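You operate a simulated robot arm through the tools that you are given. There is no shell and no other tool. Be economical: measure what you need, move in short steps, check, and stop when the job is done.

The job below is to be done with a simulated two-armed robot. You get a single attempt, and the scene is never put back.

JOB
Pick up the yellow can from the top of the topping table with one hand, pass it to the other hand and put it on the shelf under the sink. Set down upright: can.

The check looks at the end state, three seconds after you hand in, the way a careful person would. Anything else that was tipped, shoved, dropped, spilled or broken makes it a failure.

ROBOT AND FRAMES
Two 7-joint arms with two-finger parallel grippers on one trunk, on a base that drives. Base frame: it is fixed to the floor where the robot stands at the start and does not move with it; the origin is under the middle of the robot, x ahead of it, y to its left, z up; the surface under the hand at the start is at about z = 0.88. Units: m, rad, N and s.
The left shoulder is at the start at [0.05, 0.165, 1.18], the right one opposite. With the tool pointing down near the work surface each hand reaches from about 0.24 to 0.7 m from the robot's upright axis, wherever it stands, measured 20 degrees to its own side. Places, roughly: shelf under the sink [-0.7, 2, 0.2]. Payload 3.91 kg a hand.
The TCP of each hand is the grasp point between the finger pads, 0.03 m short of the fingertips. In the tool frame z runs along the fingers and y along their closing line. The gripper opens to 0.11 m. The fingers are 0.02 m wide and 0.01 m thick; the gripper's body (0.048 by 0.112 m) begins 0.055 m behind the TCP.
Orientation is that of the tool frame in the base frame, as a unit quaternion [w, x, y, z]. With the fingers straight down and closing along the base's y, the tool's x points along the base's -x, its y along +y and its z along -z.

CONTROLS
- The arms move only by the tool send_rows. It takes "left_motion", "right_motion" or both (then of equal length, played together; a hand with none holds still); each is text: rows parted by semicolons, each of 7 numbers parted by spaces: the shift along the tool's x, y, z in m, then the turn, a rotation vector about the tool's x, y, z in rad, then the finger opening in m, from 0 to 0.11. In form: tx ty tz wx wy wz grip; .... A call has 1 to 20 rows; each row shifts and turns the commanded pose from where the row before left it, along the tool's axes as they then stand. Rows are played at 5 a second. More than 0.05 m and 0.15 rad between two rows, or a gripper value outside its range, and nothing of the call is played. A pose out of reach is approached as far as the arm can. The call stops where the force on the tool passes 40 N (or 10 N more than at its start, if that is more) or the arm is blocked; 0.2 s more then pass. Each finger travels about 0.045 m/s and halts on what it meets, pressing with about 22 N; the grip force reading is that of the motor and also rises with nothing between the fingers. The clock runs only during rows and for 0.2 s after the last one: add rows that do not move to give the fingers time. The reply holds the time, the measured pose of the TCP, the force on the tool along the base axes, the opening and the grip force, in the units named above and with some noise, with the torque about the TCP (base axes, N m) and any sound that the robot's microphone picked up, and new pictures: "views" is both (left out), scene, wrist or none (wrist: the cameras of the hands that moved).
- Cameras (640 x 400 px; columns grow to the right, rows downward): "scene" is now at [0.1255, 0.0245, 1.3583]; the picture's right is [0.29, -0.96, 0.00], its down [-0.61, -0.18, -0.77] and it looks along [0.74, 0.22, -0.63] (base axes); focal length 250 px, centre (320, 200). "left" rides on the left gripper at [0.073, -0.017, -0.103] in its tool frame; the picture's right is [0.23, 0.97, 0.00], its down [-0.76, 0.18, -0.62] and it looks along [-0.61, 0.14, 0.78] (tool axes); focal length 222 px, centre (320, 200). "right" rides on the right gripper at [0.072, 0.017, -0.103] in its tool frame; the picture's right is [-0.23, 0.97, 0.00], its down [-0.76, -0.18, -0.62] and it looks along [-0.61, -0.14, 0.78] (tool axes); focal length 222 px, centre (320, 200). There is no depth. A picture from a camera that has moved, and an enlarged one, comes with that camera's place and axes in the base frame and with its lens. The place of the scene camera against the robot may be out by one fixed shift of up to 0.025 m in any direction.
- move_column(by): slides the trunk up (or, below 0, down) by that many m; the arms and the scene camera ride with it, the base frame stays. It gives what a move gives, with no picture.
- base_move(legs): drives the robot by 1 to 6 legs, each [ahead, left, turn to the left] in m, m and rad, along the robot's own axes; the way and the turn of a leg run together, so that a leg with both is an arc; at most 1.5 m and 3.142 rad a leg. The arms and the cameras ride along, it lands a little off, and it stops where it bumps. It gives what a move gives, and a new picture of the scene camera.
- turn_head(pan, tilt): turns the head with the scene camera to pan (to the left, within 1.396 rad either way) and tilt (down, from -0.506 to 1.204), counted from straight ahead of the robot. It gives what a move gives, and a new picture of the scene camera.
- zoom(camera, box): a new picture of the part [left, top, right, bottom] of that camera's present view, enlarged. It takes no simulated time.
- job_done(): hands the job in; it is judged then, once.

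Work in short steps. Places have to be worked out from the pictures, the camera data and where the tool is seen: move nearer, look again, correct. Check each grasp and each placing, and mend what went wrong. You have 120 turns and 260 pictures in all, those below and enlarged ones among them. Open the grippers and draw the arms clear of the work before you hand the job in, unless the task says otherwise; then end with one line.

The tools are called after "Call:" as name(argument=value, ...) on one line, values as JSON. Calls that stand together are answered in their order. send_rows: Moves the arms, as the interface text tells. Its arguments: {"type":"object","properties":{"left_motion":{"type":"string"},"right_motion":{"type":"string"},"views":{"type":"string","enum":["both","scene","wrist","none"]}},"required":[]} The other tools are called the same way: move_column (by) slides the trunk up or down; base_move (legs) drives the base; turn_head (pan, tilt) turns the head that bears the scene camera; zoom (camera, box) takes an enlarged picture of a part of a camera's view; job_done () hands the job in.

At the start:

```text
time: 0.0
left_tool_pos: [0.3643, 0.4122, 1.0964]
left_orientation: [0.0, 0.0, 1.0, 0.0]
left_wrist_force: [-0.6, -0.1, 0.4]
left_moment: [-0.02, 0.02, 0.0]
left_opening: 0.1099
left_finger_force: 0.1
right_tool_pos: [0.3529, -0.0139, 1.0999]
right_orientation: [0.0, 0.0, 1.0, 0.0]
right_wrist_force: [-0.1, 0.3, -0.3]
right_moment: [-0.01, 0.0, 0.0]
right_opening: 0.1099
right_finger_force: 0.1
trunk travel left (down, up): [-0.4, 0.103]
robot x, y, heading: [-0.0015, 0.0006, -0.001]
head pan, tilt: [0.29, 0.686]
```

scene: 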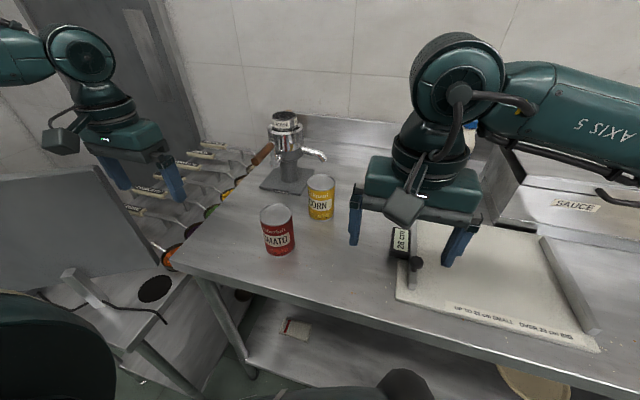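
right: 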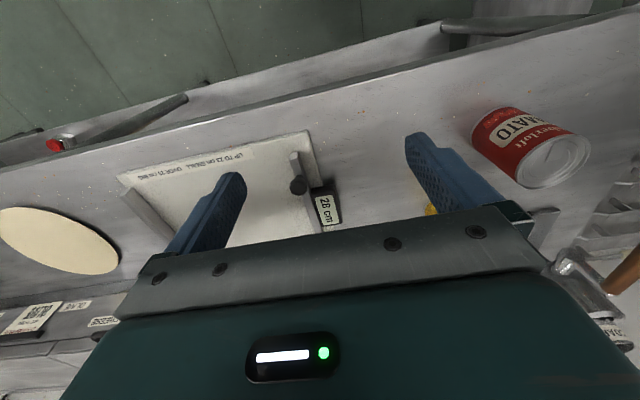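
left: 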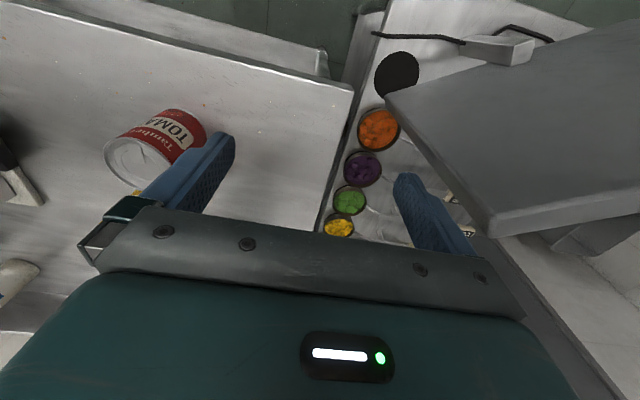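

I'll zoom in on the cans to measure them before moving.

Call:
zoom(camera="scene", box=[220, 90, 380, 290])

Call:
turn_head(pan=1.39, tilt=0.5)

```text
2.00 times, centred on (300, 190) of scene
camera zoom: at [0.1255, 0.0245, 1.3583], right [0.29, -0.96, 0.0], down [-0.61, -0.18, -0.77], along [0.74, 0.22, -0.63], focal length 500 px, centre (360, 220)
```

zoom: 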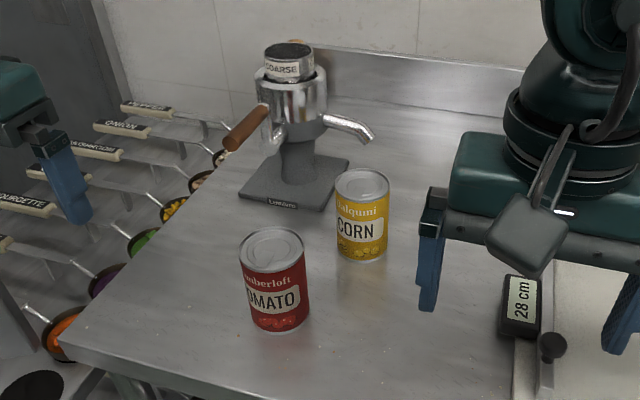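

```text
time: 1.3
left_tool_pos: [0.3631, 0.411, 1.0972]
left_orientation: [-0.001, -0.001, 1.0, 0.0]
left_wrist_force: [0.0, -0.1, 0.1]
left_moment: [0.01, 0.02, -0.01]
left_opening: 0.1101
left_finger_force: 0.1
right_tool_pos: [0.3515, -0.0145, 1.0992]
right_orientation: [0.0, 0.0, 1.0, 0.0]
right_wrist_force: [-1.5, -0.9, 0.2]
right_moment: [-0.01, -0.02, 0.0]
right_opening: 0.1099
right_finger_force: 0.1
trunk travel left (down, up): [-0.4, 0.103]
robot x, y, heading: [-0.0023, -0.0011, -0.001]
head pan, tilt: [1.389, 0.499]
camera scene: at [0.0601, 0.0895, 1.3749], right [0.98, -0.18, 0.0], down [-0.09, -0.47, -0.88], along [0.16, 0.86, -0.48], focal length 250 px, centre (320, 200)
```

scene: 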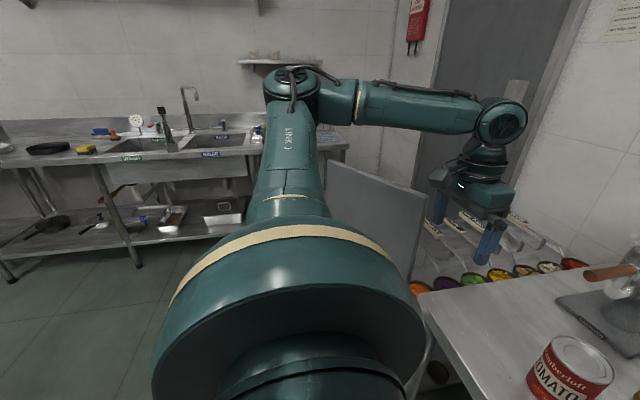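

The yellow can stands at about (0.63, 0.17) with its top near z=0.985. I'll bring the left hand to a point short of it for a wrist view and move the right hand aside.

Call:
send_rows(left_motion="-0.023 -0.037 -0.004 0 0 0 0.11;-0.023 -0.037 -0.004 0 0 0 0.11;-0.023 -0.037 -0.004 0 0 0 0.11;-0.023 -0.037 -0.004 0 0 0 0.11;-0.023 -0.037 -0.004 0 0 0 0.11;-0.023 -0.037 -0.004 0 0 0 0.11", right_motion="0 -0.02 0 0 0 0 0.11;0 -0.02 0 0 0 0 0.11;0 -0.02 0 0 0 0 0.11;0 -0.02 0 0 0 0 0.11;0 -0.02 0 0 0 0 0.11;0 -0.02 0 0 0 0 0.11", views="none")

Call:
zoom(camera="left", box=[0, 0, 640, 400])

Call:
turn_head(pan=0.29, tilt=0.686)

```text
time: 2.7
left_tool_pos: [0.4983, 0.1888, 1.1204]
left_orientation: [0.0, 0.0, 1.0, -0.001]
left_wrist_force: [-0.9, 0.3, 0.2]
left_moment: [0.04, 0.01, -0.03]
left_opening: 0.1098
left_finger_force: 0.0
right_tool_pos: [0.3524, -0.1342, 1.0999]
right_orientation: [-0.001, 0.001, 1.0, 0.0]
right_wrist_force: [0.0, -0.3, 0.8]
right_moment: [-0.03, 0.01, -0.02]
right_opening: 0.11
right_finger_force: 0.1
trunk travel left (down, up): [-0.4, 0.103]
robot x, y, heading: [0.0004, -0.0026, 0.003]
head pan, tilt: [1.389, 0.499]
```

```text
1.00 times, centred on (320, 200) of left (not enlarged: the box is as wide or as high as the picture)
camera zoom: at [0.4286, 0.1707, 1.2239], right [-0.23, 0.97, 0.0], down [0.76, 0.18, 0.62], along [0.61, 0.14, -0.78], focal length 222 px, centre (320, 200)
```

zoom: 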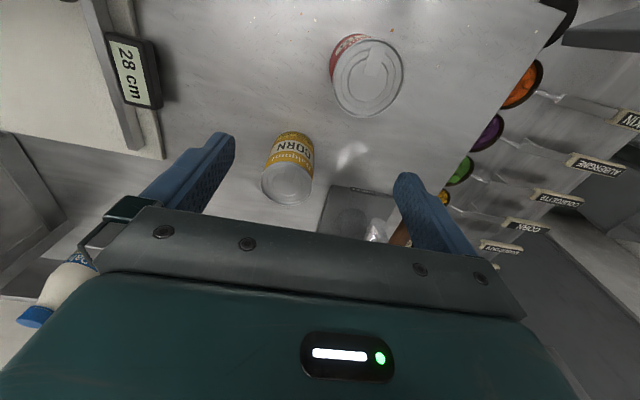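

```text
time: 4.1
left_tool_pos: [0.498, 0.1887, 1.1219]
left_orientation: [0.0, -0.001, 1.0, 0.0]
left_wrist_force: [-1.0, -0.1, -1.0]
left_moment: [0.01, -0.02, 0.0]
left_opening: 0.1098
left_finger_force: 0.1
right_tool_pos: [0.3533, -0.1355, 1.1004]
right_orientation: [0.0, 0.0, 1.0, 0.0]
right_wrist_force: [0.1, 0.8, 0.4]
right_moment: [0.02, 0.0, 0.0]
right_opening: 0.1099
right_finger_force: 0.1
trunk travel left (down, up): [-0.4, 0.103]
robot x, y, heading: [0.0003, 0.001, 0.003]
head pan, tilt: [0.29, 0.686]
camera scene: at [0.1255, 0.0245, 1.3584], right [0.29, -0.96, 0.0], down [-0.61, -0.18, -0.77], along [0.74, 0.22, -0.63], focal length 250 px, centre (320, 200)
```

scene: 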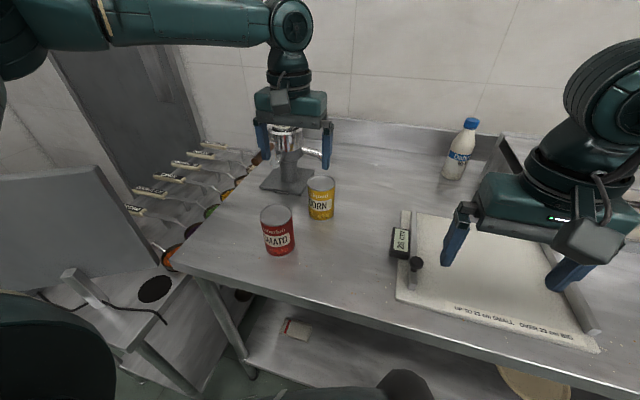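

From the wrist view the corn can is at about (0.604, 0.166) with its top near z=0.976. I'll place the hand above it, still clear of the lid, and check.

Call:
send_rows(left_motion="-0.035 -0.0077 0.02 0 0 0 0.11;-0.035 -0.0077 0.02 0 0 0 0.11;-0.035 -0.0077 0.02 0 0 0 0.11;0 0 0 0 0 0 0.11", views="both")

Call:
zoom(camera="scene", box=[220, 90, 380, 290])

```text
time: 5.1
left_tool_pos: [0.5446, 0.2099, 1.0647]
left_orientation: [0.001, 0.0, 1.0, -0.001]
left_wrist_force: [0.4, -0.2, 0.6]
left_moment: [0.03, -0.01, 0.02]
left_opening: 0.1098
left_finger_force: 0.0
left hand out of reach, approached as far as the arm can: row 1, 2, 3
right_tool_pos: [0.3523, -0.1354, 1.1]
right_orientation: [0.0, 0.0, 1.0, 0.0]
right_wrist_force: [-0.6, -0.4, 0.4]
right_moment: [0.0, 0.01, 0.02]
right_opening: 0.1099
right_finger_force: 0.0
trunk travel left (down, up): [-0.4, 0.103]
robot x, y, heading: [-0.0009, 0.0047, -0.003]
head pan, tilt: [0.29, 0.686]
camera scene: at [0.1253, 0.0243, 1.3584], right [0.29, -0.96, 0.0], down [-0.61, -0.18, -0.77], along [0.74, 0.22, -0.63], focal length 250 px, centre (320, 200)
camera left: at [0.4732, 0.1926, 1.1685], right [-0.23, 0.97, 0.0], down [0.76, 0.18, 0.62], along [0.61, 0.14, -0.78], focal length 222 px, centre (320, 200)
```

scene: 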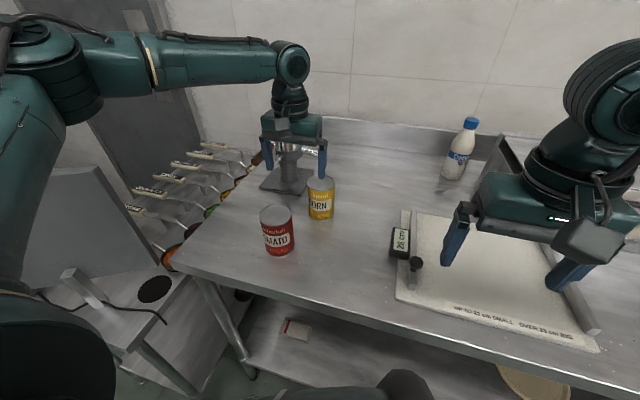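
left: 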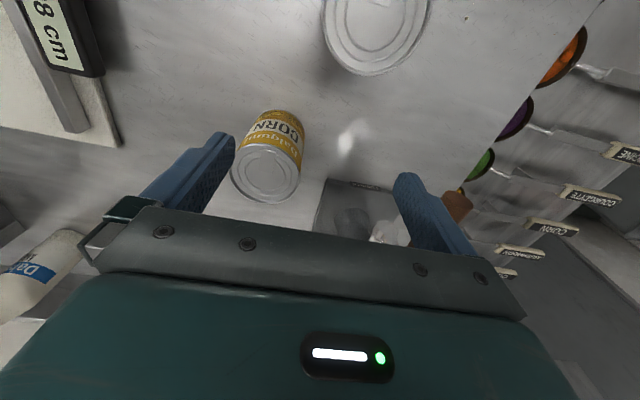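

```text
2.00 times, centred on (300, 190) of scene
camera zoom: at [0.1253, 0.0243, 1.3584], right [0.29, -0.96, 0.0], down [-0.61, -0.18, -0.77], along [0.74, 0.22, -0.63], focal length 500 px, centre (360, 220)
```

zoom: 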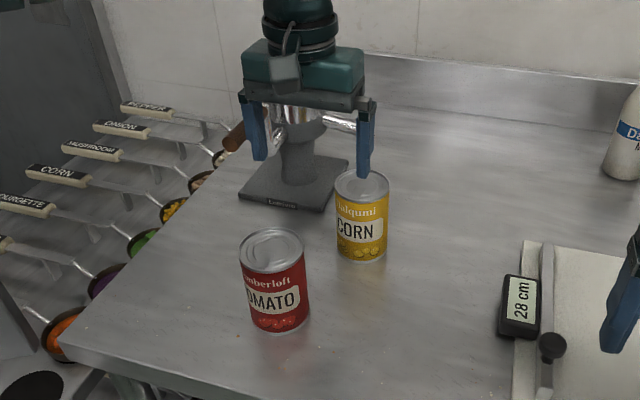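

The left arm ran out of reach at (0.545, 0.21). I'll pull that hand back and up a little, then drive the base forward 7 cm, since the table's front edge is at about x=0.36.

Call:
send_rows(left_motion="0.03 0 -0.02 0 0 0 0.11;0.03 0 -0.02 0 0 0 0.11", views="none")

Call:
base_move(legs=[[0.07, 0, 0]])

```text
time: 5.7
left_tool_pos: [0.4848, 0.2102, 1.1051]
left_orientation: [0.0, -0.001, 1.0, 0.001]
left_wrist_force: [0.0, -0.1, -0.3]
left_moment: [0.01, 0.04, 0.03]
left_opening: 0.1102
left_finger_force: 0.0
right_tool_pos: [0.3524, -0.1345, 1.1001]
right_orientation: [0.0, 0.0, 1.0, 0.0]
right_wrist_force: [0.3, 0.9, -0.4]
right_moment: [0.01, 0.02, -0.01]
right_opening: 0.1099
right_finger_force: 0.0
trunk travel left (down, up): [-0.4, 0.103]
robot x, y, heading: [0.0006, -0.0005, -0.0]
head pan, tilt: [0.29, 0.686]
```

```text
time: 6.7
left_tool_pos: [0.5542, 0.2118, 1.1038]
left_orientation: [0.0, -0.001, 1.0, 0.001]
left_wrist_force: [0.5, 0.5, -0.2]
left_moment: [0.05, 0.01, 0.02]
left_opening: 0.1099
left_finger_force: 0.0
right_tool_pos: [0.4217, -0.1354, 1.0995]
right_orientation: [0.0, 0.0, 1.0, 0.0]
right_wrist_force: [-0.8, -0.2, 0.0]
right_moment: [0.01, 0.02, 0.0]
right_opening: 0.11
right_finger_force: 0.2
trunk travel left (down, up): [-0.4, 0.103]
robot x, y, heading: [0.0692, -0.0007, -0.004]
head pan, tilt: [0.29, 0.686]
camera scene: at [0.1952, 0.0245, 1.3582], right [0.29, -0.96, 0.0], down [-0.61, -0.18, -0.77], along [0.74, 0.22, -0.63], focal length 250 px, centre (320, 200)
```

scene: 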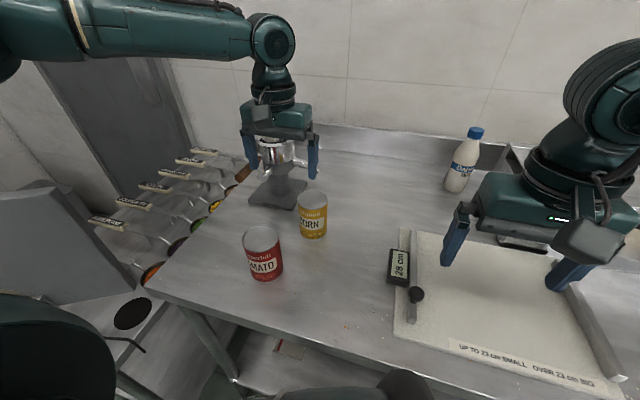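

The base moved cleanly and both wrist views agree on (0.603, 0.166). Next I'll move above the can.

Call:
send_rows(left_motion="-0.016 -0.0153 0.02 0 0 0 0.11;-0.016 -0.0153 0.02 0 0 0 0.11;-0.017 -0.0153 0.02 0 0 0 0.11;0 0 0 0 0 0 0.11", views="both")

```text
time: 7.7
left_tool_pos: [0.5878, 0.1814, 1.0468]
left_orientation: [0.002, 0.0, 1.0, -0.001]
left_wrist_force: [0.0, 0.3, -0.4]
left_moment: [0.0, 0.02, -0.01]
left_opening: 0.1099
left_finger_force: 0.1
left hand out of reach, approached as far as the arm can: row 3
right_tool_pos: [0.4202, -0.1348, 1.1002]
right_orientation: [0.0, 0.001, 1.0, 0.0]
right_wrist_force: [-0.2, -0.1, 0.5]
right_moment: [0.0, 0.03, -0.02]
right_opening: 0.11
right_finger_force: 0.1
trunk travel left (down, up): [-0.4, 0.103]
robot x, y, heading: [0.0685, -0.002, 0.002]
head pan, tilt: [0.29, 0.686]
camera scene: at [0.1943, 0.0245, 1.3583], right [0.29, -0.96, 0.0], down [-0.61, -0.18, -0.77], along [0.74, 0.22, -0.63], focal length 250 px, centre (320, 200)
camera left: at [0.5154, 0.1629, 1.15], right [-0.23, 0.97, 0.0], down [0.76, 0.18, 0.62], along [0.61, 0.14, -0.78], focal length 222 px, centre (320, 200)
```

scene: 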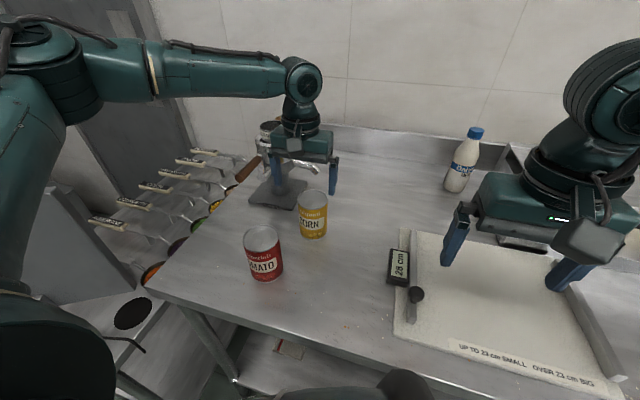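
left: 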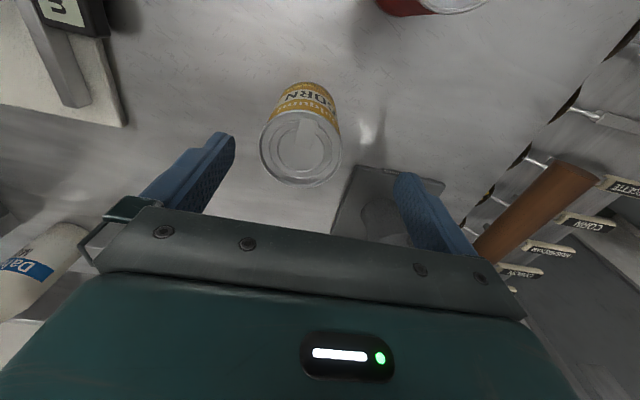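

The left arm hits its limit again, and since it isn't stretched out this looks like a joint limit. I'll try yawing the hand clockwise, which I also want for the handover, and see whether that frees the reach.

Call:
send_rows(left_motion="0 0 -0.005 0 0 0.12 0.11;0 0 -0.005 0 0 0.12 0.11;0 0 0 0 0 0.12 0.11;0 0 0 0 0 0.12 0.11;0 0 0 0 0 0.12 0.11;0 0 0 0 0 0 0.11", views="scene")

```text
time: 9.1
left_tool_pos: [0.5876, 0.1813, 1.0572]
left_orientation: [-0.001, 0.296, 0.955, 0.0]
left_wrist_force: [-0.4, -0.3, -0.1]
left_moment: [0.04, 0.01, -0.04]
left_opening: 0.11
left_finger_force: 0.0
right_tool_pos: [0.421, -0.1346, 1.0995]
right_orientation: [0.0, 0.0, 1.0, 0.0]
right_wrist_force: [0.3, -0.2, 0.0]
right_moment: [0.0, 0.02, -0.01]
right_opening: 0.11
right_finger_force: 0.1
trunk travel left (down, up): [-0.4, 0.103]
robot x, y, heading: [0.0683, -0.0005, 0.0]
head pan, tilt: [0.29, 0.686]
camera scene: at [0.1942, 0.0244, 1.3583], right [0.29, -0.96, 0.0], down [-0.61, -0.18, -0.77], along [0.74, 0.22, -0.63], focal length 250 px, centre (320, 200)
```

scene: 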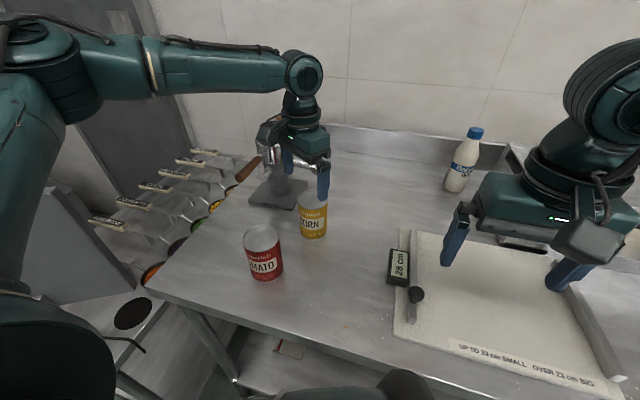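

Yawing works. I'll complete it to 90° and then try the translation to (0.603, 0.166).

Call:
send_rows(left_motion="0 0 0 0 0 0.1386 0.11;0 0 0 0 0 0.1386 0.11;0 0 0 0 0 0.1386 0.11;0 0 0 0 0 0.1386 0.11;0 0 0 0 0 0.1386 0.11;0 0 0 0 0 0.1386 0.11;0 0 0 0 0 0.1386 0.11;-0.015 0.015 0 0 0 0 0.11;0 0 0 0 0 0 0.11", views="both")

```text
time: 11.1
left_tool_pos: [0.5869, 0.1793, 1.0576]
left_orientation: [0.0, 0.706, 0.708, 0.0]
left_wrist_force: [-0.1, 0.3, -0.4]
left_moment: [0.0, -0.02, 0.0]
left_opening: 0.1098
left_finger_force: 0.0
left hand out of reach, approached as far as the arm can: row 8
right_tool_pos: [0.4219, -0.1348, 1.0997]
right_orientation: [0.0, -0.001, 1.0, 0.0]
right_wrist_force: [0.8, -0.1, -0.7]
right_moment: [0.01, -0.02, -0.06]
right_opening: 0.1098
right_finger_force: 0.1
trunk travel left (down, up): [-0.4, 0.103]
robot x, y, heading: [0.0689, 0.0008, -0.001]
head pan, tilt: [0.29, 0.686]
camera scene: at [0.1942, 0.0245, 1.3583], right [0.29, -0.96, 0.0], down [-0.61, -0.18, -0.77], along [0.74, 0.22, -0.63], focal length 250 px, centre (320, 200)
camera left: at [0.5711, 0.2514, 1.1599], right [0.97, 0.23, 0.0], down [0.18, -0.76, 0.62], along [0.14, -0.61, -0.78], focal length 222 px, centre (320, 200)
```

scene: 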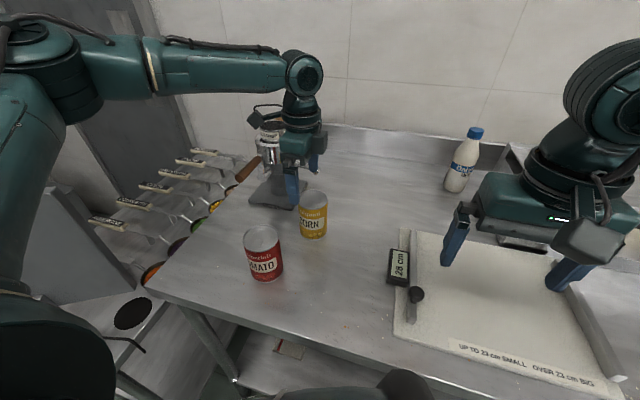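
left: 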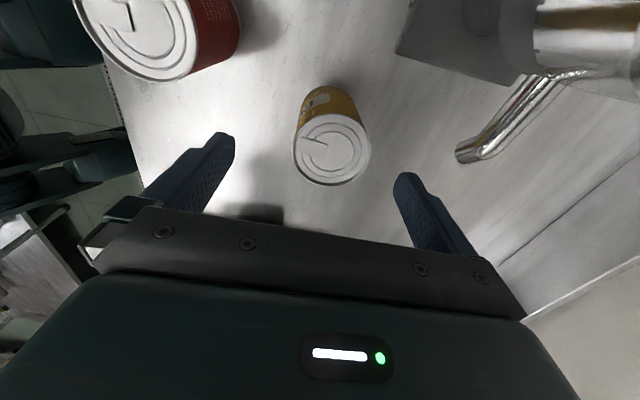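

The limit seems tied to the left hand reaching inward: it was pushed back toward +y each time. I'll shift the base 12 cm to the right so the can sits further on the left arm's own side.

Call:
send_rows(left_motion="0 0 -0.03 0 0 0 0.11;0 0 0 0 0 0 0.11", views="none")

Call:
base_move(legs=[[0, -0.12, 0]])

```text
time: 11.7
left_tool_pos: [0.5855, 0.1804, 1.0869]
left_orientation: [0.0, 0.706, 0.708, 0.0]
left_wrist_force: [0.3, -0.6, 0.7]
left_moment: [-0.01, -0.01, 0.0]
left_opening: 0.1101
left_finger_force: 0.0
right_tool_pos: [0.4233, -0.1353, 1.0999]
right_orientation: [0.0, 0.0, 1.0, -0.001]
right_wrist_force: [-0.4, -0.6, -0.7]
right_moment: [0.03, 0.02, -0.02]
right_opening: 0.11
right_finger_force: 0.1
trunk travel left (down, up): [-0.4, 0.103]
robot x, y, heading: [0.0681, -0.0008, 0.002]
head pan, tilt: [0.29, 0.686]
```

```text
time: 13.4
left_tool_pos: [0.5872, 0.0601, 1.0865]
left_orientation: [0.001, 0.707, 0.707, 0.0]
left_wrist_force: [0.0, 0.1, -0.3]
left_moment: [0.01, 0.04, 0.01]
left_opening: 0.1101
left_finger_force: 0.0
right_tool_pos: [0.4209, -0.2534, 1.0996]
right_orientation: [0.001, 0.001, 1.0, 0.001]
right_wrist_force: [-0.6, -1.6, -0.9]
right_moment: [0.02, 0.0, 0.03]
right_opening: 0.1099
right_finger_force: 0.0
trunk travel left (down, up): [-0.4, 0.103]
robot x, y, heading: [0.0717, -0.1191, -0.001]
head pan, tilt: [0.29, 0.686]
camera scene: at [0.1942, -0.0946, 1.3584], right [0.29, -0.96, 0.0], down [-0.61, -0.18, -0.77], along [0.74, 0.22, -0.63], focal length 250 px, centre (320, 200)
```

scene: 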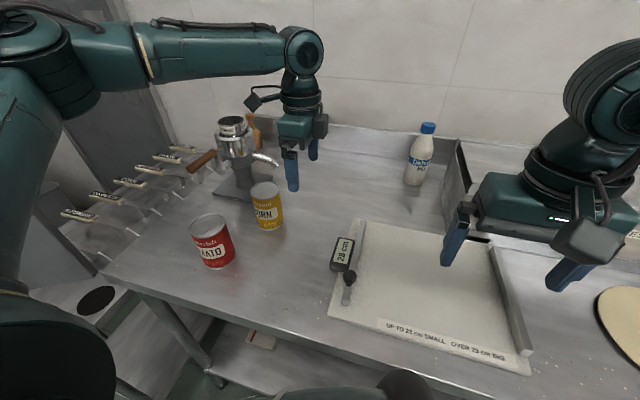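

Now I'll move the left hand above the can from this stance.

Call:
send_rows(left_motion="0.0353 0.005 0.006 0 0 0 0.11;0.0353 0.005 0.006 0 0 0 0.11;0.0353 0.005 0.006 0 0 0 0.11;0 0 0 0 0 0 0.11", views="both")

```text
time: 14.4
left_tool_pos: [0.6024, 0.1667, 1.0677]
left_orientation: [0.0, 0.707, 0.707, 0.0]
left_wrist_force: [-0.1, -0.4, -0.2]
left_moment: [0.01, -0.01, 0.02]
left_opening: 0.1099
left_finger_force: 0.0
right_tool_pos: [0.4213, -0.2536, 1.1002]
right_orientation: [0.0, 0.002, 1.0, 0.0]
right_wrist_force: [-0.1, 0.6, -0.3]
right_moment: [0.0, 0.02, 0.0]
right_opening: 0.1103
right_finger_force: 0.0
trunk travel left (down, up): [-0.4, 0.103]
robot x, y, heading: [0.069, -0.1171, 0.004]
head pan, tilt: [0.29, 0.686]
camera scene: at [0.1942, -0.0945, 1.3584], right [0.28, -0.96, 0.0], down [-0.61, -0.18, -0.77], along [0.74, 0.22, -0.63], focal length 250 px, centre (320, 200)
camera left: at [0.5869, 0.2377, 1.1711], right [0.97, 0.23, 0.0], down [0.18, -0.76, 0.62], along [0.14, -0.61, -0.78], focal length 222 px, centre (320, 200)
```

scene: 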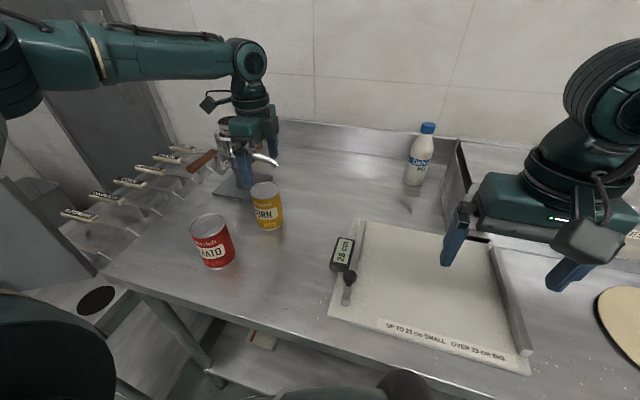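
left: 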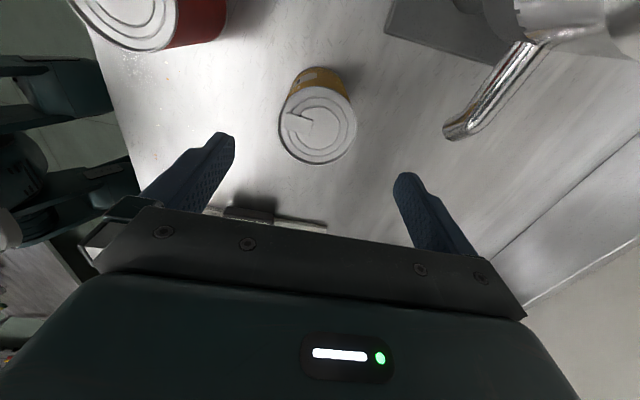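

The hand reached (0.602, 0.167). I'll zoom the scene view to check the alignment before descending.

Call:
zoom(camera="scene", box=[170, 80, 330, 280])

```text
2.00 times, centred on (250, 180) of scene
camera zoom: at [0.1942, -0.0945, 1.3584], right [0.28, -0.96, 0.0], down [-0.61, -0.18, -0.77], along [0.74, 0.22, -0.63], focal length 500 px, centre (460, 240)
```

zoom: 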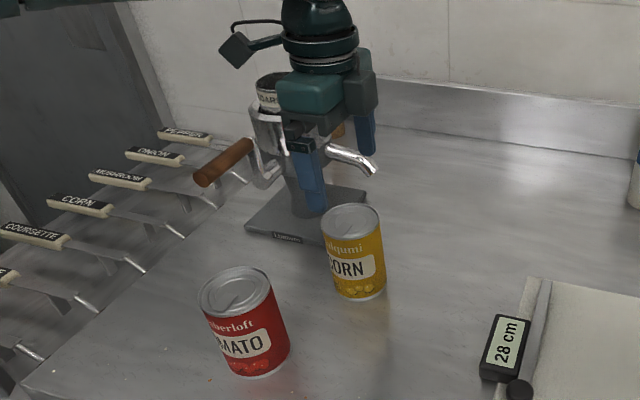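

Alignment is close; the scene view suggests the can lies 1 cm further along +x and +y. I'll shift slightly to (0.606, 0.170) and lower so the tips stop just above the lid, then check.

Call:
send_rows(left_motion="0.002 0.002 0.02 0 0 0 0.11;0.002 0.002 0.02 0 0 0 0.11;0 0 0 0 0 0 0.11", views="wrist")

Call:
zoom(camera="scene", box=[210, 110, 310, 235])

```text
time: 15.2
left_tool_pos: [0.606, 0.1688, 1.0295]
left_orientation: [-0.001, 0.707, 0.708, 0.0]
left_wrist_force: [-0.1, -0.8, -0.8]
left_moment: [-0.02, -0.03, 0.02]
left_opening: 0.1097
left_finger_force: 0.1
right_tool_pos: [0.4208, -0.2539, 1.0997]
right_orientation: [0.0, 0.001, 1.0, 0.0]
right_wrist_force: [0.0, 0.6, 0.6]
right_moment: [0.0, 0.02, -0.03]
right_opening: 0.1101
right_finger_force: 0.2
trunk travel left (down, up): [-0.4, 0.103]
robot x, y, heading: [0.0676, -0.118, 0.002]
head pan, tilt: [0.29, 0.686]
camera left: at [0.5903, 0.2407, 1.1316], right [0.97, 0.23, 0.0], down [0.18, -0.76, 0.62], along [0.14, -0.61, -0.78], focal length 222 px, centre (320, 200)
```

left: 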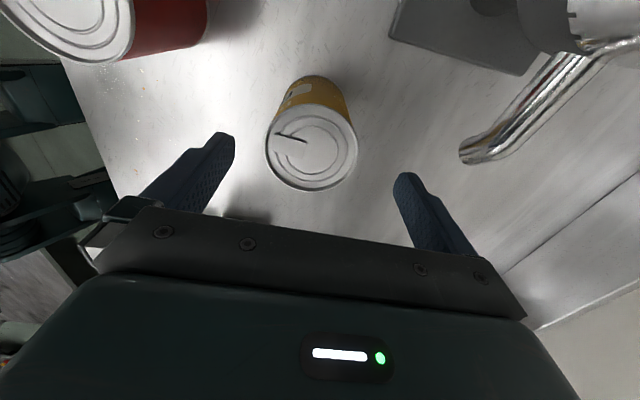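

```text
3.20 times, centred on (260, 172) of scene
camera zoom: at [0.1941, -0.0942, 1.3584], right [0.29, -0.96, 0.0], down [-0.61, -0.18, -0.77], along [0.74, 0.22, -0.63], focal length 800 px, centre (512, 288)
```

zoom: 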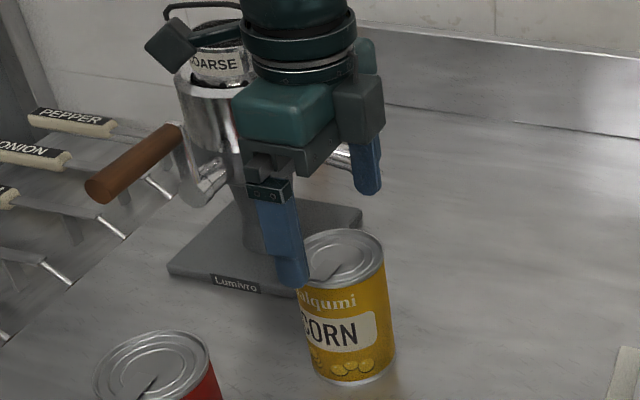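

Both views agree to within a centimetre, so I'll nudge to (0.603, 0.165), descend so the fingers cover about the top 35 mm of the can, and stop to check.

Call:
send_rows(left_motion="-0.004 -0.003 0.015 0 0 0 0.11;0 0 0.02 0 0 0 0.11;0 0 0.02 0 0 0 0.11;0 0 0.006 0 0 0 0.11;0 0 0 0 0 0 0.11", views="both")

```text
time: 16.4
left_tool_pos: [0.6037, 0.1658, 0.9692]
left_orientation: [0.0, 0.706, 0.708, 0.0]
left_wrist_force: [-0.2, 0.6, 0.3]
left_moment: [0.0, 0.0, -0.03]
left_opening: 0.1099
left_finger_force: 0.1
right_tool_pos: [0.421, -0.2544, 1.1]
right_orientation: [0.0, 0.001, 1.0, -0.001]
right_wrist_force: [-0.1, 0.4, -1.0]
right_moment: [-0.01, 0.02, -0.01]
right_opening: 0.11
right_finger_force: 0.1
trunk travel left (down, up): [-0.4, 0.103]
robot x, y, heading: [0.0654, -0.119, 0.002]
head pan, tilt: [0.29, 0.686]
camera scene: at [0.1942, -0.0942, 1.3583], right [0.29, -0.96, 0.0], down [-0.61, -0.18, -0.77], along [0.74, 0.22, -0.63], focal length 250 px, centre (320, 200)
camera left: at [0.5878, 0.2375, 1.0724], right [0.97, 0.23, 0.0], down [0.18, -0.76, 0.62], along [0.14, -0.61, -0.78], focal length 222 px, centre (320, 200)
```

scene: 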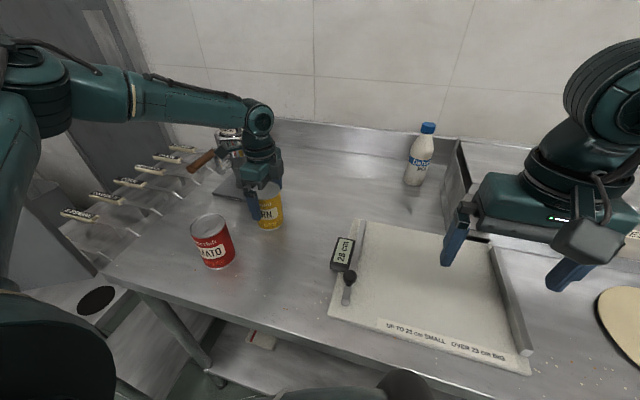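
left: 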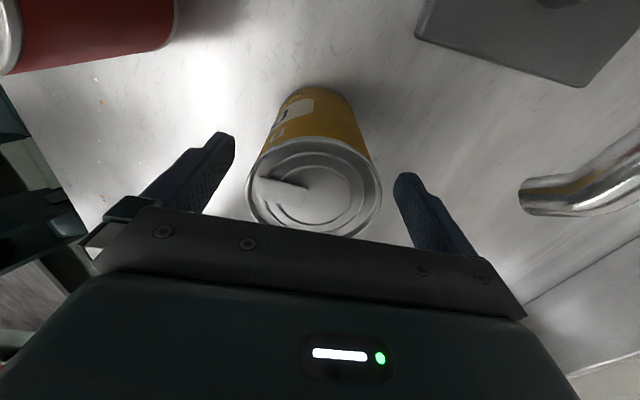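

The can sits between the fingers, its centre at about (0.600, 0.169). I'll make a 3 mm correction and close.

Call:
send_rows(left_motion="0.003 -0.002 0 0 0 0 0.11;0 0 0 0 0 0 0.09;0 0 0 0 0 0 0.075;0 0 0 0 0 0 0.06;0 0 0 0 0 0 0.04;0 0 0 0 0 0 0.04;0 0 0 0 0 0 0.04", views="wrist")

```text
time: 18.0
left_tool_pos: [0.6002, 0.1693, 0.97]
left_orientation: [0.0, 0.706, 0.708, 0.0]
left_wrist_force: [-2.4, -0.2, 0.7]
left_moment: [0.03, 0.22, 0.06]
left_opening: 0.0677
left_finger_force: 22.1
right_tool_pos: [0.4199, -0.2542, 1.0988]
right_orientation: [0.0, 0.001, 1.0, 0.0]
right_wrist_force: [-0.4, 0.4, 0.4]
right_moment: [0.0, 0.03, 0.01]
right_opening: 0.1101
right_finger_force: 0.1
trunk travel left (down, up): [-0.4, 0.103]
robot x, y, heading: [0.0686, -0.1192, -0.0]
head pan, tilt: [0.29, 0.686]
camera left: at [0.5856, 0.2406, 1.0723], right [0.97, 0.23, 0.0], down [0.18, -0.76, 0.62], along [0.14, -0.61, -0.78], focal length 222 px, centre (320, 200)
```

left: 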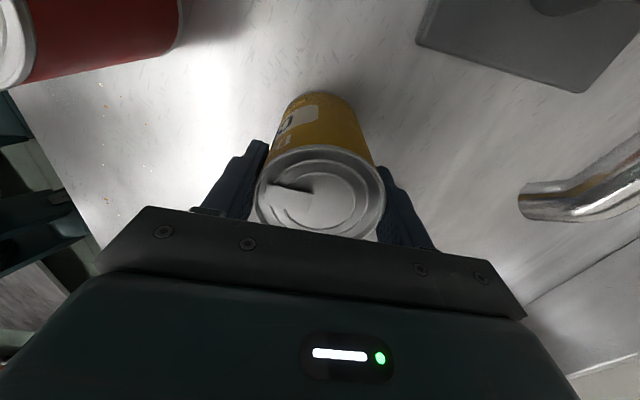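

The can is gripped at a 68 mm opening. I'll lift it straight up 15 cm.

Call:
send_rows(left_motion="0 0 -0.01 0 0 0 0.04;0 0 -0.03 0 0 0 0.04;0 0 -0.04 0 0 0 0.04;0 0 -0.04 0 0 0 0.04;0 0 -0.04 0 0 0 0.04;0 0 0 0 0 0 0.04", views="scene")

```text
time: 19.4
left_tool_pos: [0.6, 0.1689, 1.1286]
left_orientation: [-0.001, 0.707, 0.707, 0.0]
left_wrist_force: [-0.5, 0.3, 0.8]
left_moment: [0.01, -0.01, -0.03]
left_opening: 0.04
left_finger_force: 0.2
right_tool_pos: [0.4208, -0.2526, 1.0991]
right_orientation: [0.0, 0.001, 1.0, 0.001]
right_wrist_force: [0.2, 0.2, -0.4]
right_moment: [-0.02, -0.03, 0.0]
right_opening: 0.11
right_finger_force: 0.1
trunk travel left (down, up): [-0.4, 0.103]
robot x, y, heading: [0.0698, -0.1183, -0.006]
head pan, tilt: [0.29, 0.686]
camera scene: at [0.1944, -0.094, 1.3583], right [0.29, -0.96, 0.0], down [-0.61, -0.18, -0.77], along [0.74, 0.22, -0.63], focal length 250 px, centre (320, 200)
```

scene: 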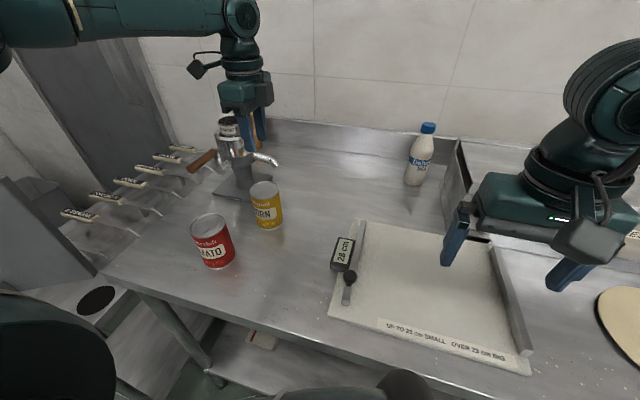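

The can slipped out: the opening went to 0.04 as I lifted, and the can is still standing. I'll look closely at where it stands before regripping deeper.

Call:
zoom(camera="scene", box=[210, 110, 310, 235])

Call:
zoom(camera="left", box=[200, 0, 440, 150])

```text
3.20 times, centred on (260, 172) of scene
camera zoom: at [0.1944, -0.094, 1.3583], right [0.29, -0.96, 0.0], down [-0.61, -0.18, -0.77], along [0.74, 0.22, -0.63], focal length 800 px, centre (512, 288)
```

zoom: 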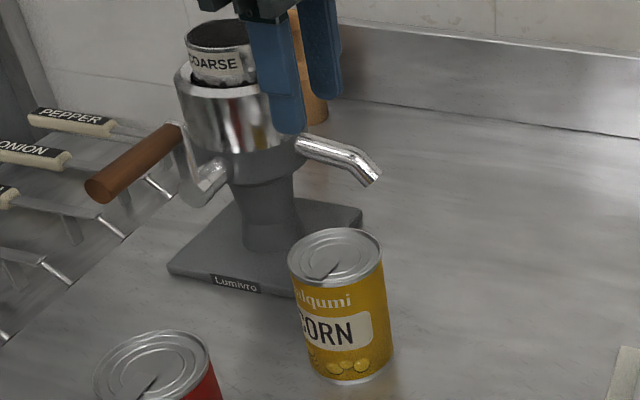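

```text
2.67 times, centred on (320, 75) of left
camera zoom: at [0.5846, 0.2399, 1.2326], right [0.97, 0.23, 0.0], down [0.18, -0.76, 0.62], along [0.14, -0.61, -0.78], focal length 592 px, centre (320, 533)
```

zoom: 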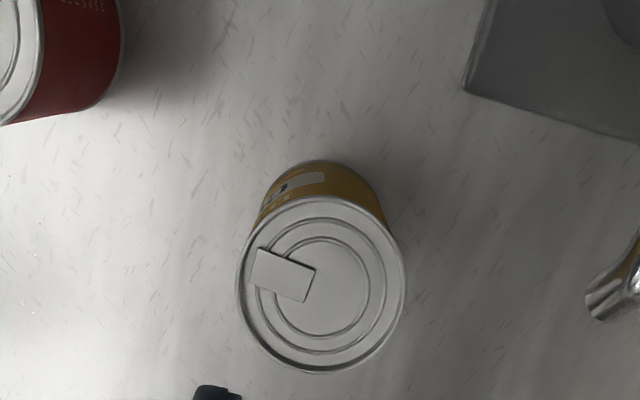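

By triangulation the lid is at z≈0.969, so the last grip held only the top 30 mm. I'll reopen, descend deeper to TCP z≈0.937 at (0.600, 0.167), and grip again.

Call:
send_rows(left_motion="-0.002 0 0 0 0 0 0.11;0 0 0 0 0 0 0.11;0 0 0 0 0 0 0.11;0 0 0 0 0 0 0.11;0 0 0 0 0 0 0.11;0 0 0.04 0 0 0 0.11;0 0 0.04 0 0 0 0.11;0 0 0.03 0 0 0 0.11;0 0 0.03 0 0 0 0.11;0 0 0.02 0 0 0 0.11;0 0 0.02 0 0 0 0.11;0 0 0.012 0 0 0 0.11;0 0 0 0 0 0 0.11", views="both")

```text
time: 22.2
left_tool_pos: [0.6029, 0.1659, 0.9345]
left_orientation: [-0.001, 0.706, 0.708, 0.0]
left_wrist_force: [0.0, 0.4, 0.0]
left_moment: [-0.01, -0.01, -0.02]
left_opening: 0.11
left_finger_force: 0.2
right_tool_pos: [0.4212, -0.2545, 1.1001]
right_orientation: [0.001, 0.002, 1.0, 0.0]
right_wrist_force: [-0.1, 1.1, 0.2]
right_moment: [0.03, 0.03, 0.03]
right_opening: 0.11
right_finger_force: 0.2
trunk travel left (down, up): [-0.4, 0.103]
robot x, y, heading: [0.068, -0.1184, 0.002]
head pan, tilt: [0.29, 0.686]
camera scene: at [0.1942, -0.0942, 1.3583], right [0.29, -0.96, 0.0], down [-0.61, -0.18, -0.77], along [0.74, 0.22, -0.63], focal length 250 px, centre (320, 200)
camera left: at [0.5857, 0.2385, 1.0384], right [0.97, 0.23, 0.0], down [0.18, -0.76, 0.62], along [0.14, -0.61, -0.78], focal length 222 px, centre (320, 200)
```

scene: 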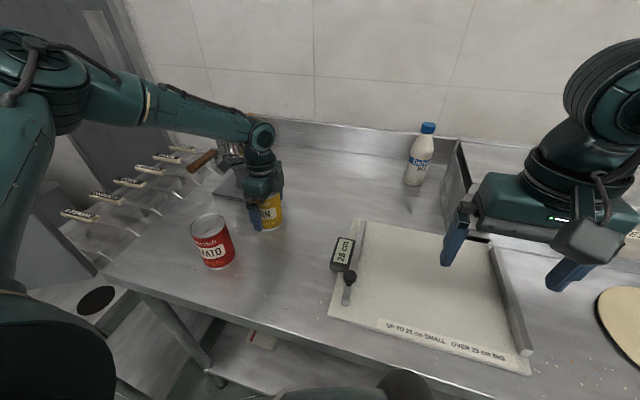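
left: 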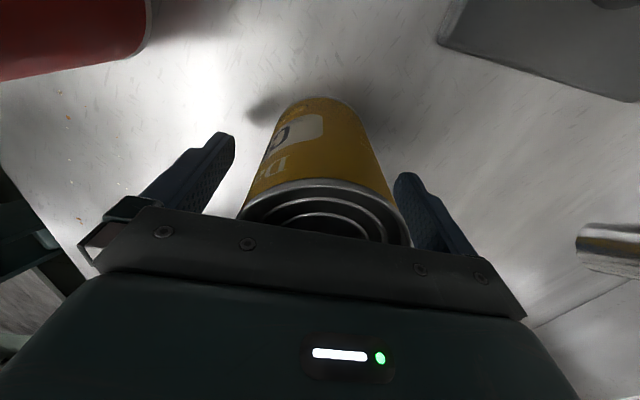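

The fingers now straddle the can body. I'll close fully and raise it just 1 cm as a test.

Call:
send_rows(left_motion="0 0 0 0 0 0 0.085;0 0 0 0 0 0 0.07;0 0 0 0 0 0 0.05;0 0 0 0 0 0 0.03;0 0 0 0 0 0 0.03;0 0 0 0 0 0 0.03;0 0 -0.005 0 0 0 0.03;0 0 -0.005 0 0 0 0.03;0 0 -0.005 0 0 0 0.03;0 0 0 0 0 0 0.03", views="wrist")

Call:
zoom(camera="scene", box=[210, 110, 310, 235])

```text
time: 24.4
left_tool_pos: [0.6016, 0.1674, 0.9501]
left_orientation: [0.0, 0.707, 0.707, 0.001]
left_wrist_force: [0.5, -0.5, -5.0]
left_moment: [-0.04, 0.03, -0.01]
left_opening: 0.0671
left_finger_force: 22.0
right_tool_pos: [0.4221, -0.2536, 1.0991]
right_orientation: [0.0, 0.001, 1.0, 0.0]
right_wrist_force: [0.0, -0.5, -0.3]
right_moment: [0.01, -0.05, 0.0]
right_opening: 0.1099
right_finger_force: 0.0
trunk travel left (down, up): [-0.4, 0.103]
robot x, y, heading: [0.0656, -0.1185, 0.0]
head pan, tilt: [0.29, 0.686]
camera left: at [0.5857, 0.2387, 1.0535], right [0.97, 0.23, 0.0], down [0.18, -0.76, 0.62], along [0.14, -0.61, -0.78], focal length 222 px, centre (320, 200)
```

left: 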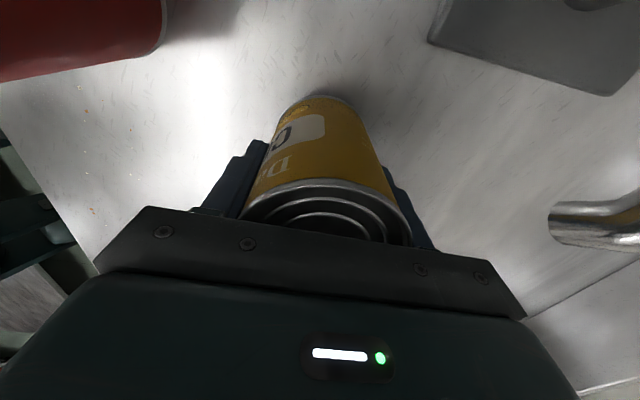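

```text
3.20 times, centred on (260, 172) of scene
camera zoom: at [0.1947, -0.094, 1.3583], right [0.29, -0.96, 0.0], down [-0.61, -0.18, -0.77], along [0.74, 0.22, -0.63], focal length 800 px, centre (512, 288)
```

zoom: 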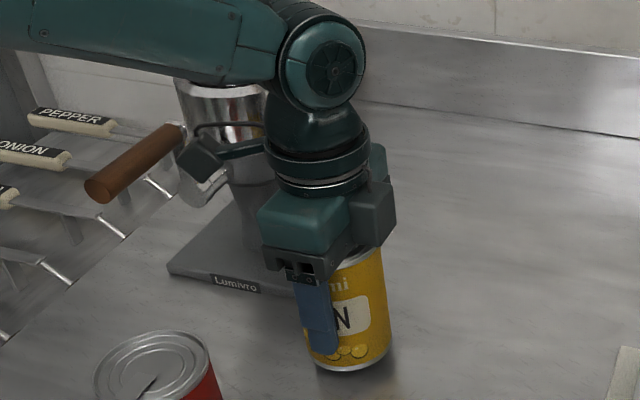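

The can is held: it weighs about 5 N and moved up with the hand. I'll lift it smoothly another 18 cm.

Call:
send_rows(left_motion="0 0 -0.01 0 0 0 0.03;0 0 -0.015 0 0 0 0.03;0 0 -0.02 0 0 0 0.03;0 0 -0.02 0 0 0 0.03;0 0 -0.02 0 0 0 0.03;0 0 -0.02 0 0 0 0.03;0 0 -0.02 0 0 0 0.03;0 0 -0.02 0 0 0 0.03;0 0 -0.02 0 0 0 0.03;0 0 -0.01 0 0 0 0.03;0 0 0 0 0 0 0.03", views="scene")

```text
time: 26.8
left_tool_pos: [0.6035, 0.1674, 1.1251]
left_orientation: [0.0, 0.707, 0.707, 0.0]
left_wrist_force: [-0.5, 0.0, -4.1]
left_moment: [0.01, 0.01, 0.01]
left_opening: 0.0673
left_finger_force: 22.0
right_tool_pos: [0.4212, -0.2539, 1.0997]
right_orientation: [0.0, 0.001, 1.0, 0.0]
right_wrist_force: [0.2, 0.8, -0.4]
right_moment: [-0.01, 0.01, 0.01]
right_opening: 0.11
right_finger_force: 0.0
trunk travel left (down, up): [-0.4, 0.103]
robot x, y, heading: [0.0665, -0.1197, 0.001]
head pan, tilt: [0.29, 0.686]
camera scene: at [0.1946, -0.094, 1.3583], right [0.29, -0.96, 0.0], down [-0.61, -0.18, -0.77], along [0.74, 0.22, -0.63], focal length 250 px, centre (320, 200)
```

scene: 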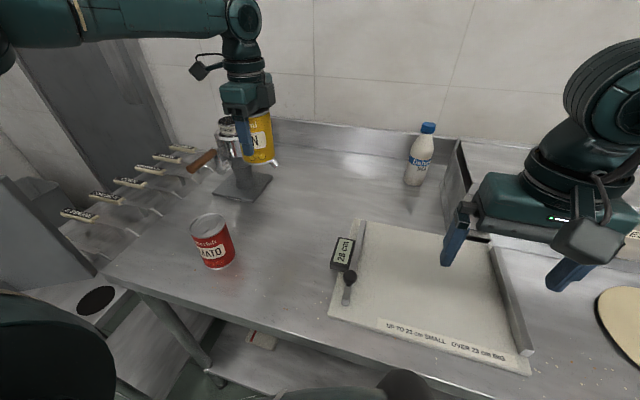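

The can is in hand at z 1.125. I'll back the base away 0.3 m to leave the table before the handover.

Call:
base_move(legs=[[-0.3, 0, 0]])

```text
time: 28.8
left_tool_pos: [0.299, 0.1677, 1.1261]
left_orientation: [0.0, 0.706, 0.708, 0.0]
left_wrist_force: [-1.0, -0.5, -4.1]
left_moment: [-0.03, 0.01, -0.05]
left_opening: 0.0669
left_finger_force: 21.7
right_tool_pos: [0.1166, -0.253, 1.1012]
right_orientation: [0.0, 0.0, 1.0, 0.0]
right_wrist_force: [-0.2, -0.5, 0.3]
right_moment: [0.01, 0.0, 0.02]
right_opening: 0.1101
right_finger_force: 0.0
trunk travel left (down, up): [-0.4, 0.103]
robot x, y, heading: [-0.2373, -0.1171, -0.001]
head pan, tilt: [0.29, 0.686]
camera scene: at [-0.1106, -0.0938, 1.3584], right [0.29, -0.96, 0.0], down [-0.61, -0.18, -0.77], along [0.74, 0.22, -0.63], focal length 250 px, centre (320, 200)
```

scene: 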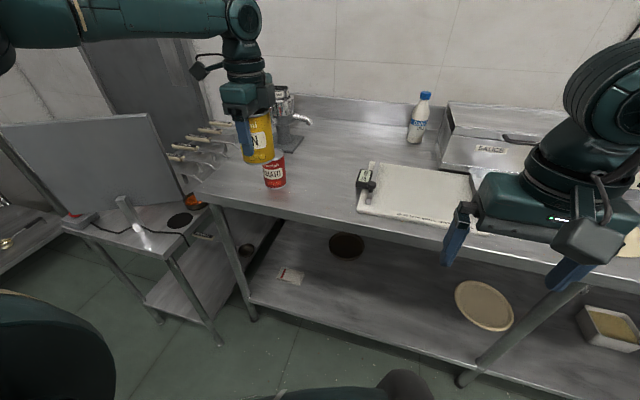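

Next I'll extend the right hand forward and pitch it so its fingers point forward, about 15° below horizontal. It stays well right of the can while it does so.

Call:
send_rows(right_motion="-0.04 0 0 0 0 0 0.11;-0.04 0 0 0 0 0 0.11;-0.02 0 0 0 0 0 0.11;0 0 0 0 -0.131 0 0.11;0 0 0 0 -0.131 0 0.11;0 0 0 0 -0.131 0 0.11;0 0 0 0 -0.131 0 0.11;0 0 0 0 -0.131 0 0.11;0 0 0 0 -0.131 0 0.11;0 0 0 0 -0.131 0 0.11;0 0 0 0 -0.131 0 0.11;0 0 0 0 -0.131 0 0.11;0 0 0 0 -0.131 0 0.11;0 0 0 0 0 0 0.11", views="both")

```text
time: 31.8
left_tool_pos: [0.299, 0.1669, 1.1263]
left_orientation: [0.0, 0.707, 0.708, 0.0]
left_wrist_force: [-0.1, 0.5, -4.5]
left_moment: [0.0, 0.02, -0.01]
left_opening: 0.0672
left_finger_force: 21.8
right_tool_pos: [0.2148, -0.2476, 1.099]
right_orientation: [0.599, -0.003, 0.801, 0.006]
right_wrist_force: [-0.6, -1.5, -0.5]
right_moment: [-0.03, 0.01, 0.03]
right_opening: 0.1098
right_finger_force: 0.2
right hand out of reach, approached as far as the arm can: row 13
trunk travel left (down, up): [-0.4, 0.103]
robot x, y, heading: [-0.237, -0.1192, -0.002]
head pan, tilt: [0.29, 0.686]
camera scene: at [-0.1097, -0.0946, 1.3583], right [0.29, -0.96, 0.0], down [-0.61, -0.18, -0.77], along [0.74, 0.22, -0.63], focal length 250 px, centre (320, 200)
camera right: at [0.0955, -0.2319, 1.059], right [0.05, 0.97, 0.22], down [-0.38, -0.19, 0.91], along [0.92, -0.13, 0.36], focal length 222 px, centre (320, 200)
```

scene: 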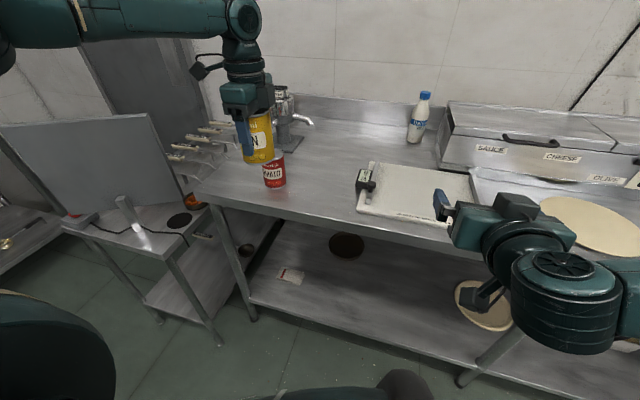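
right: 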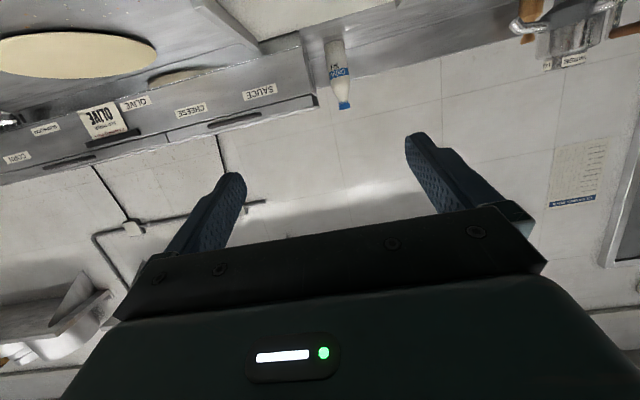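

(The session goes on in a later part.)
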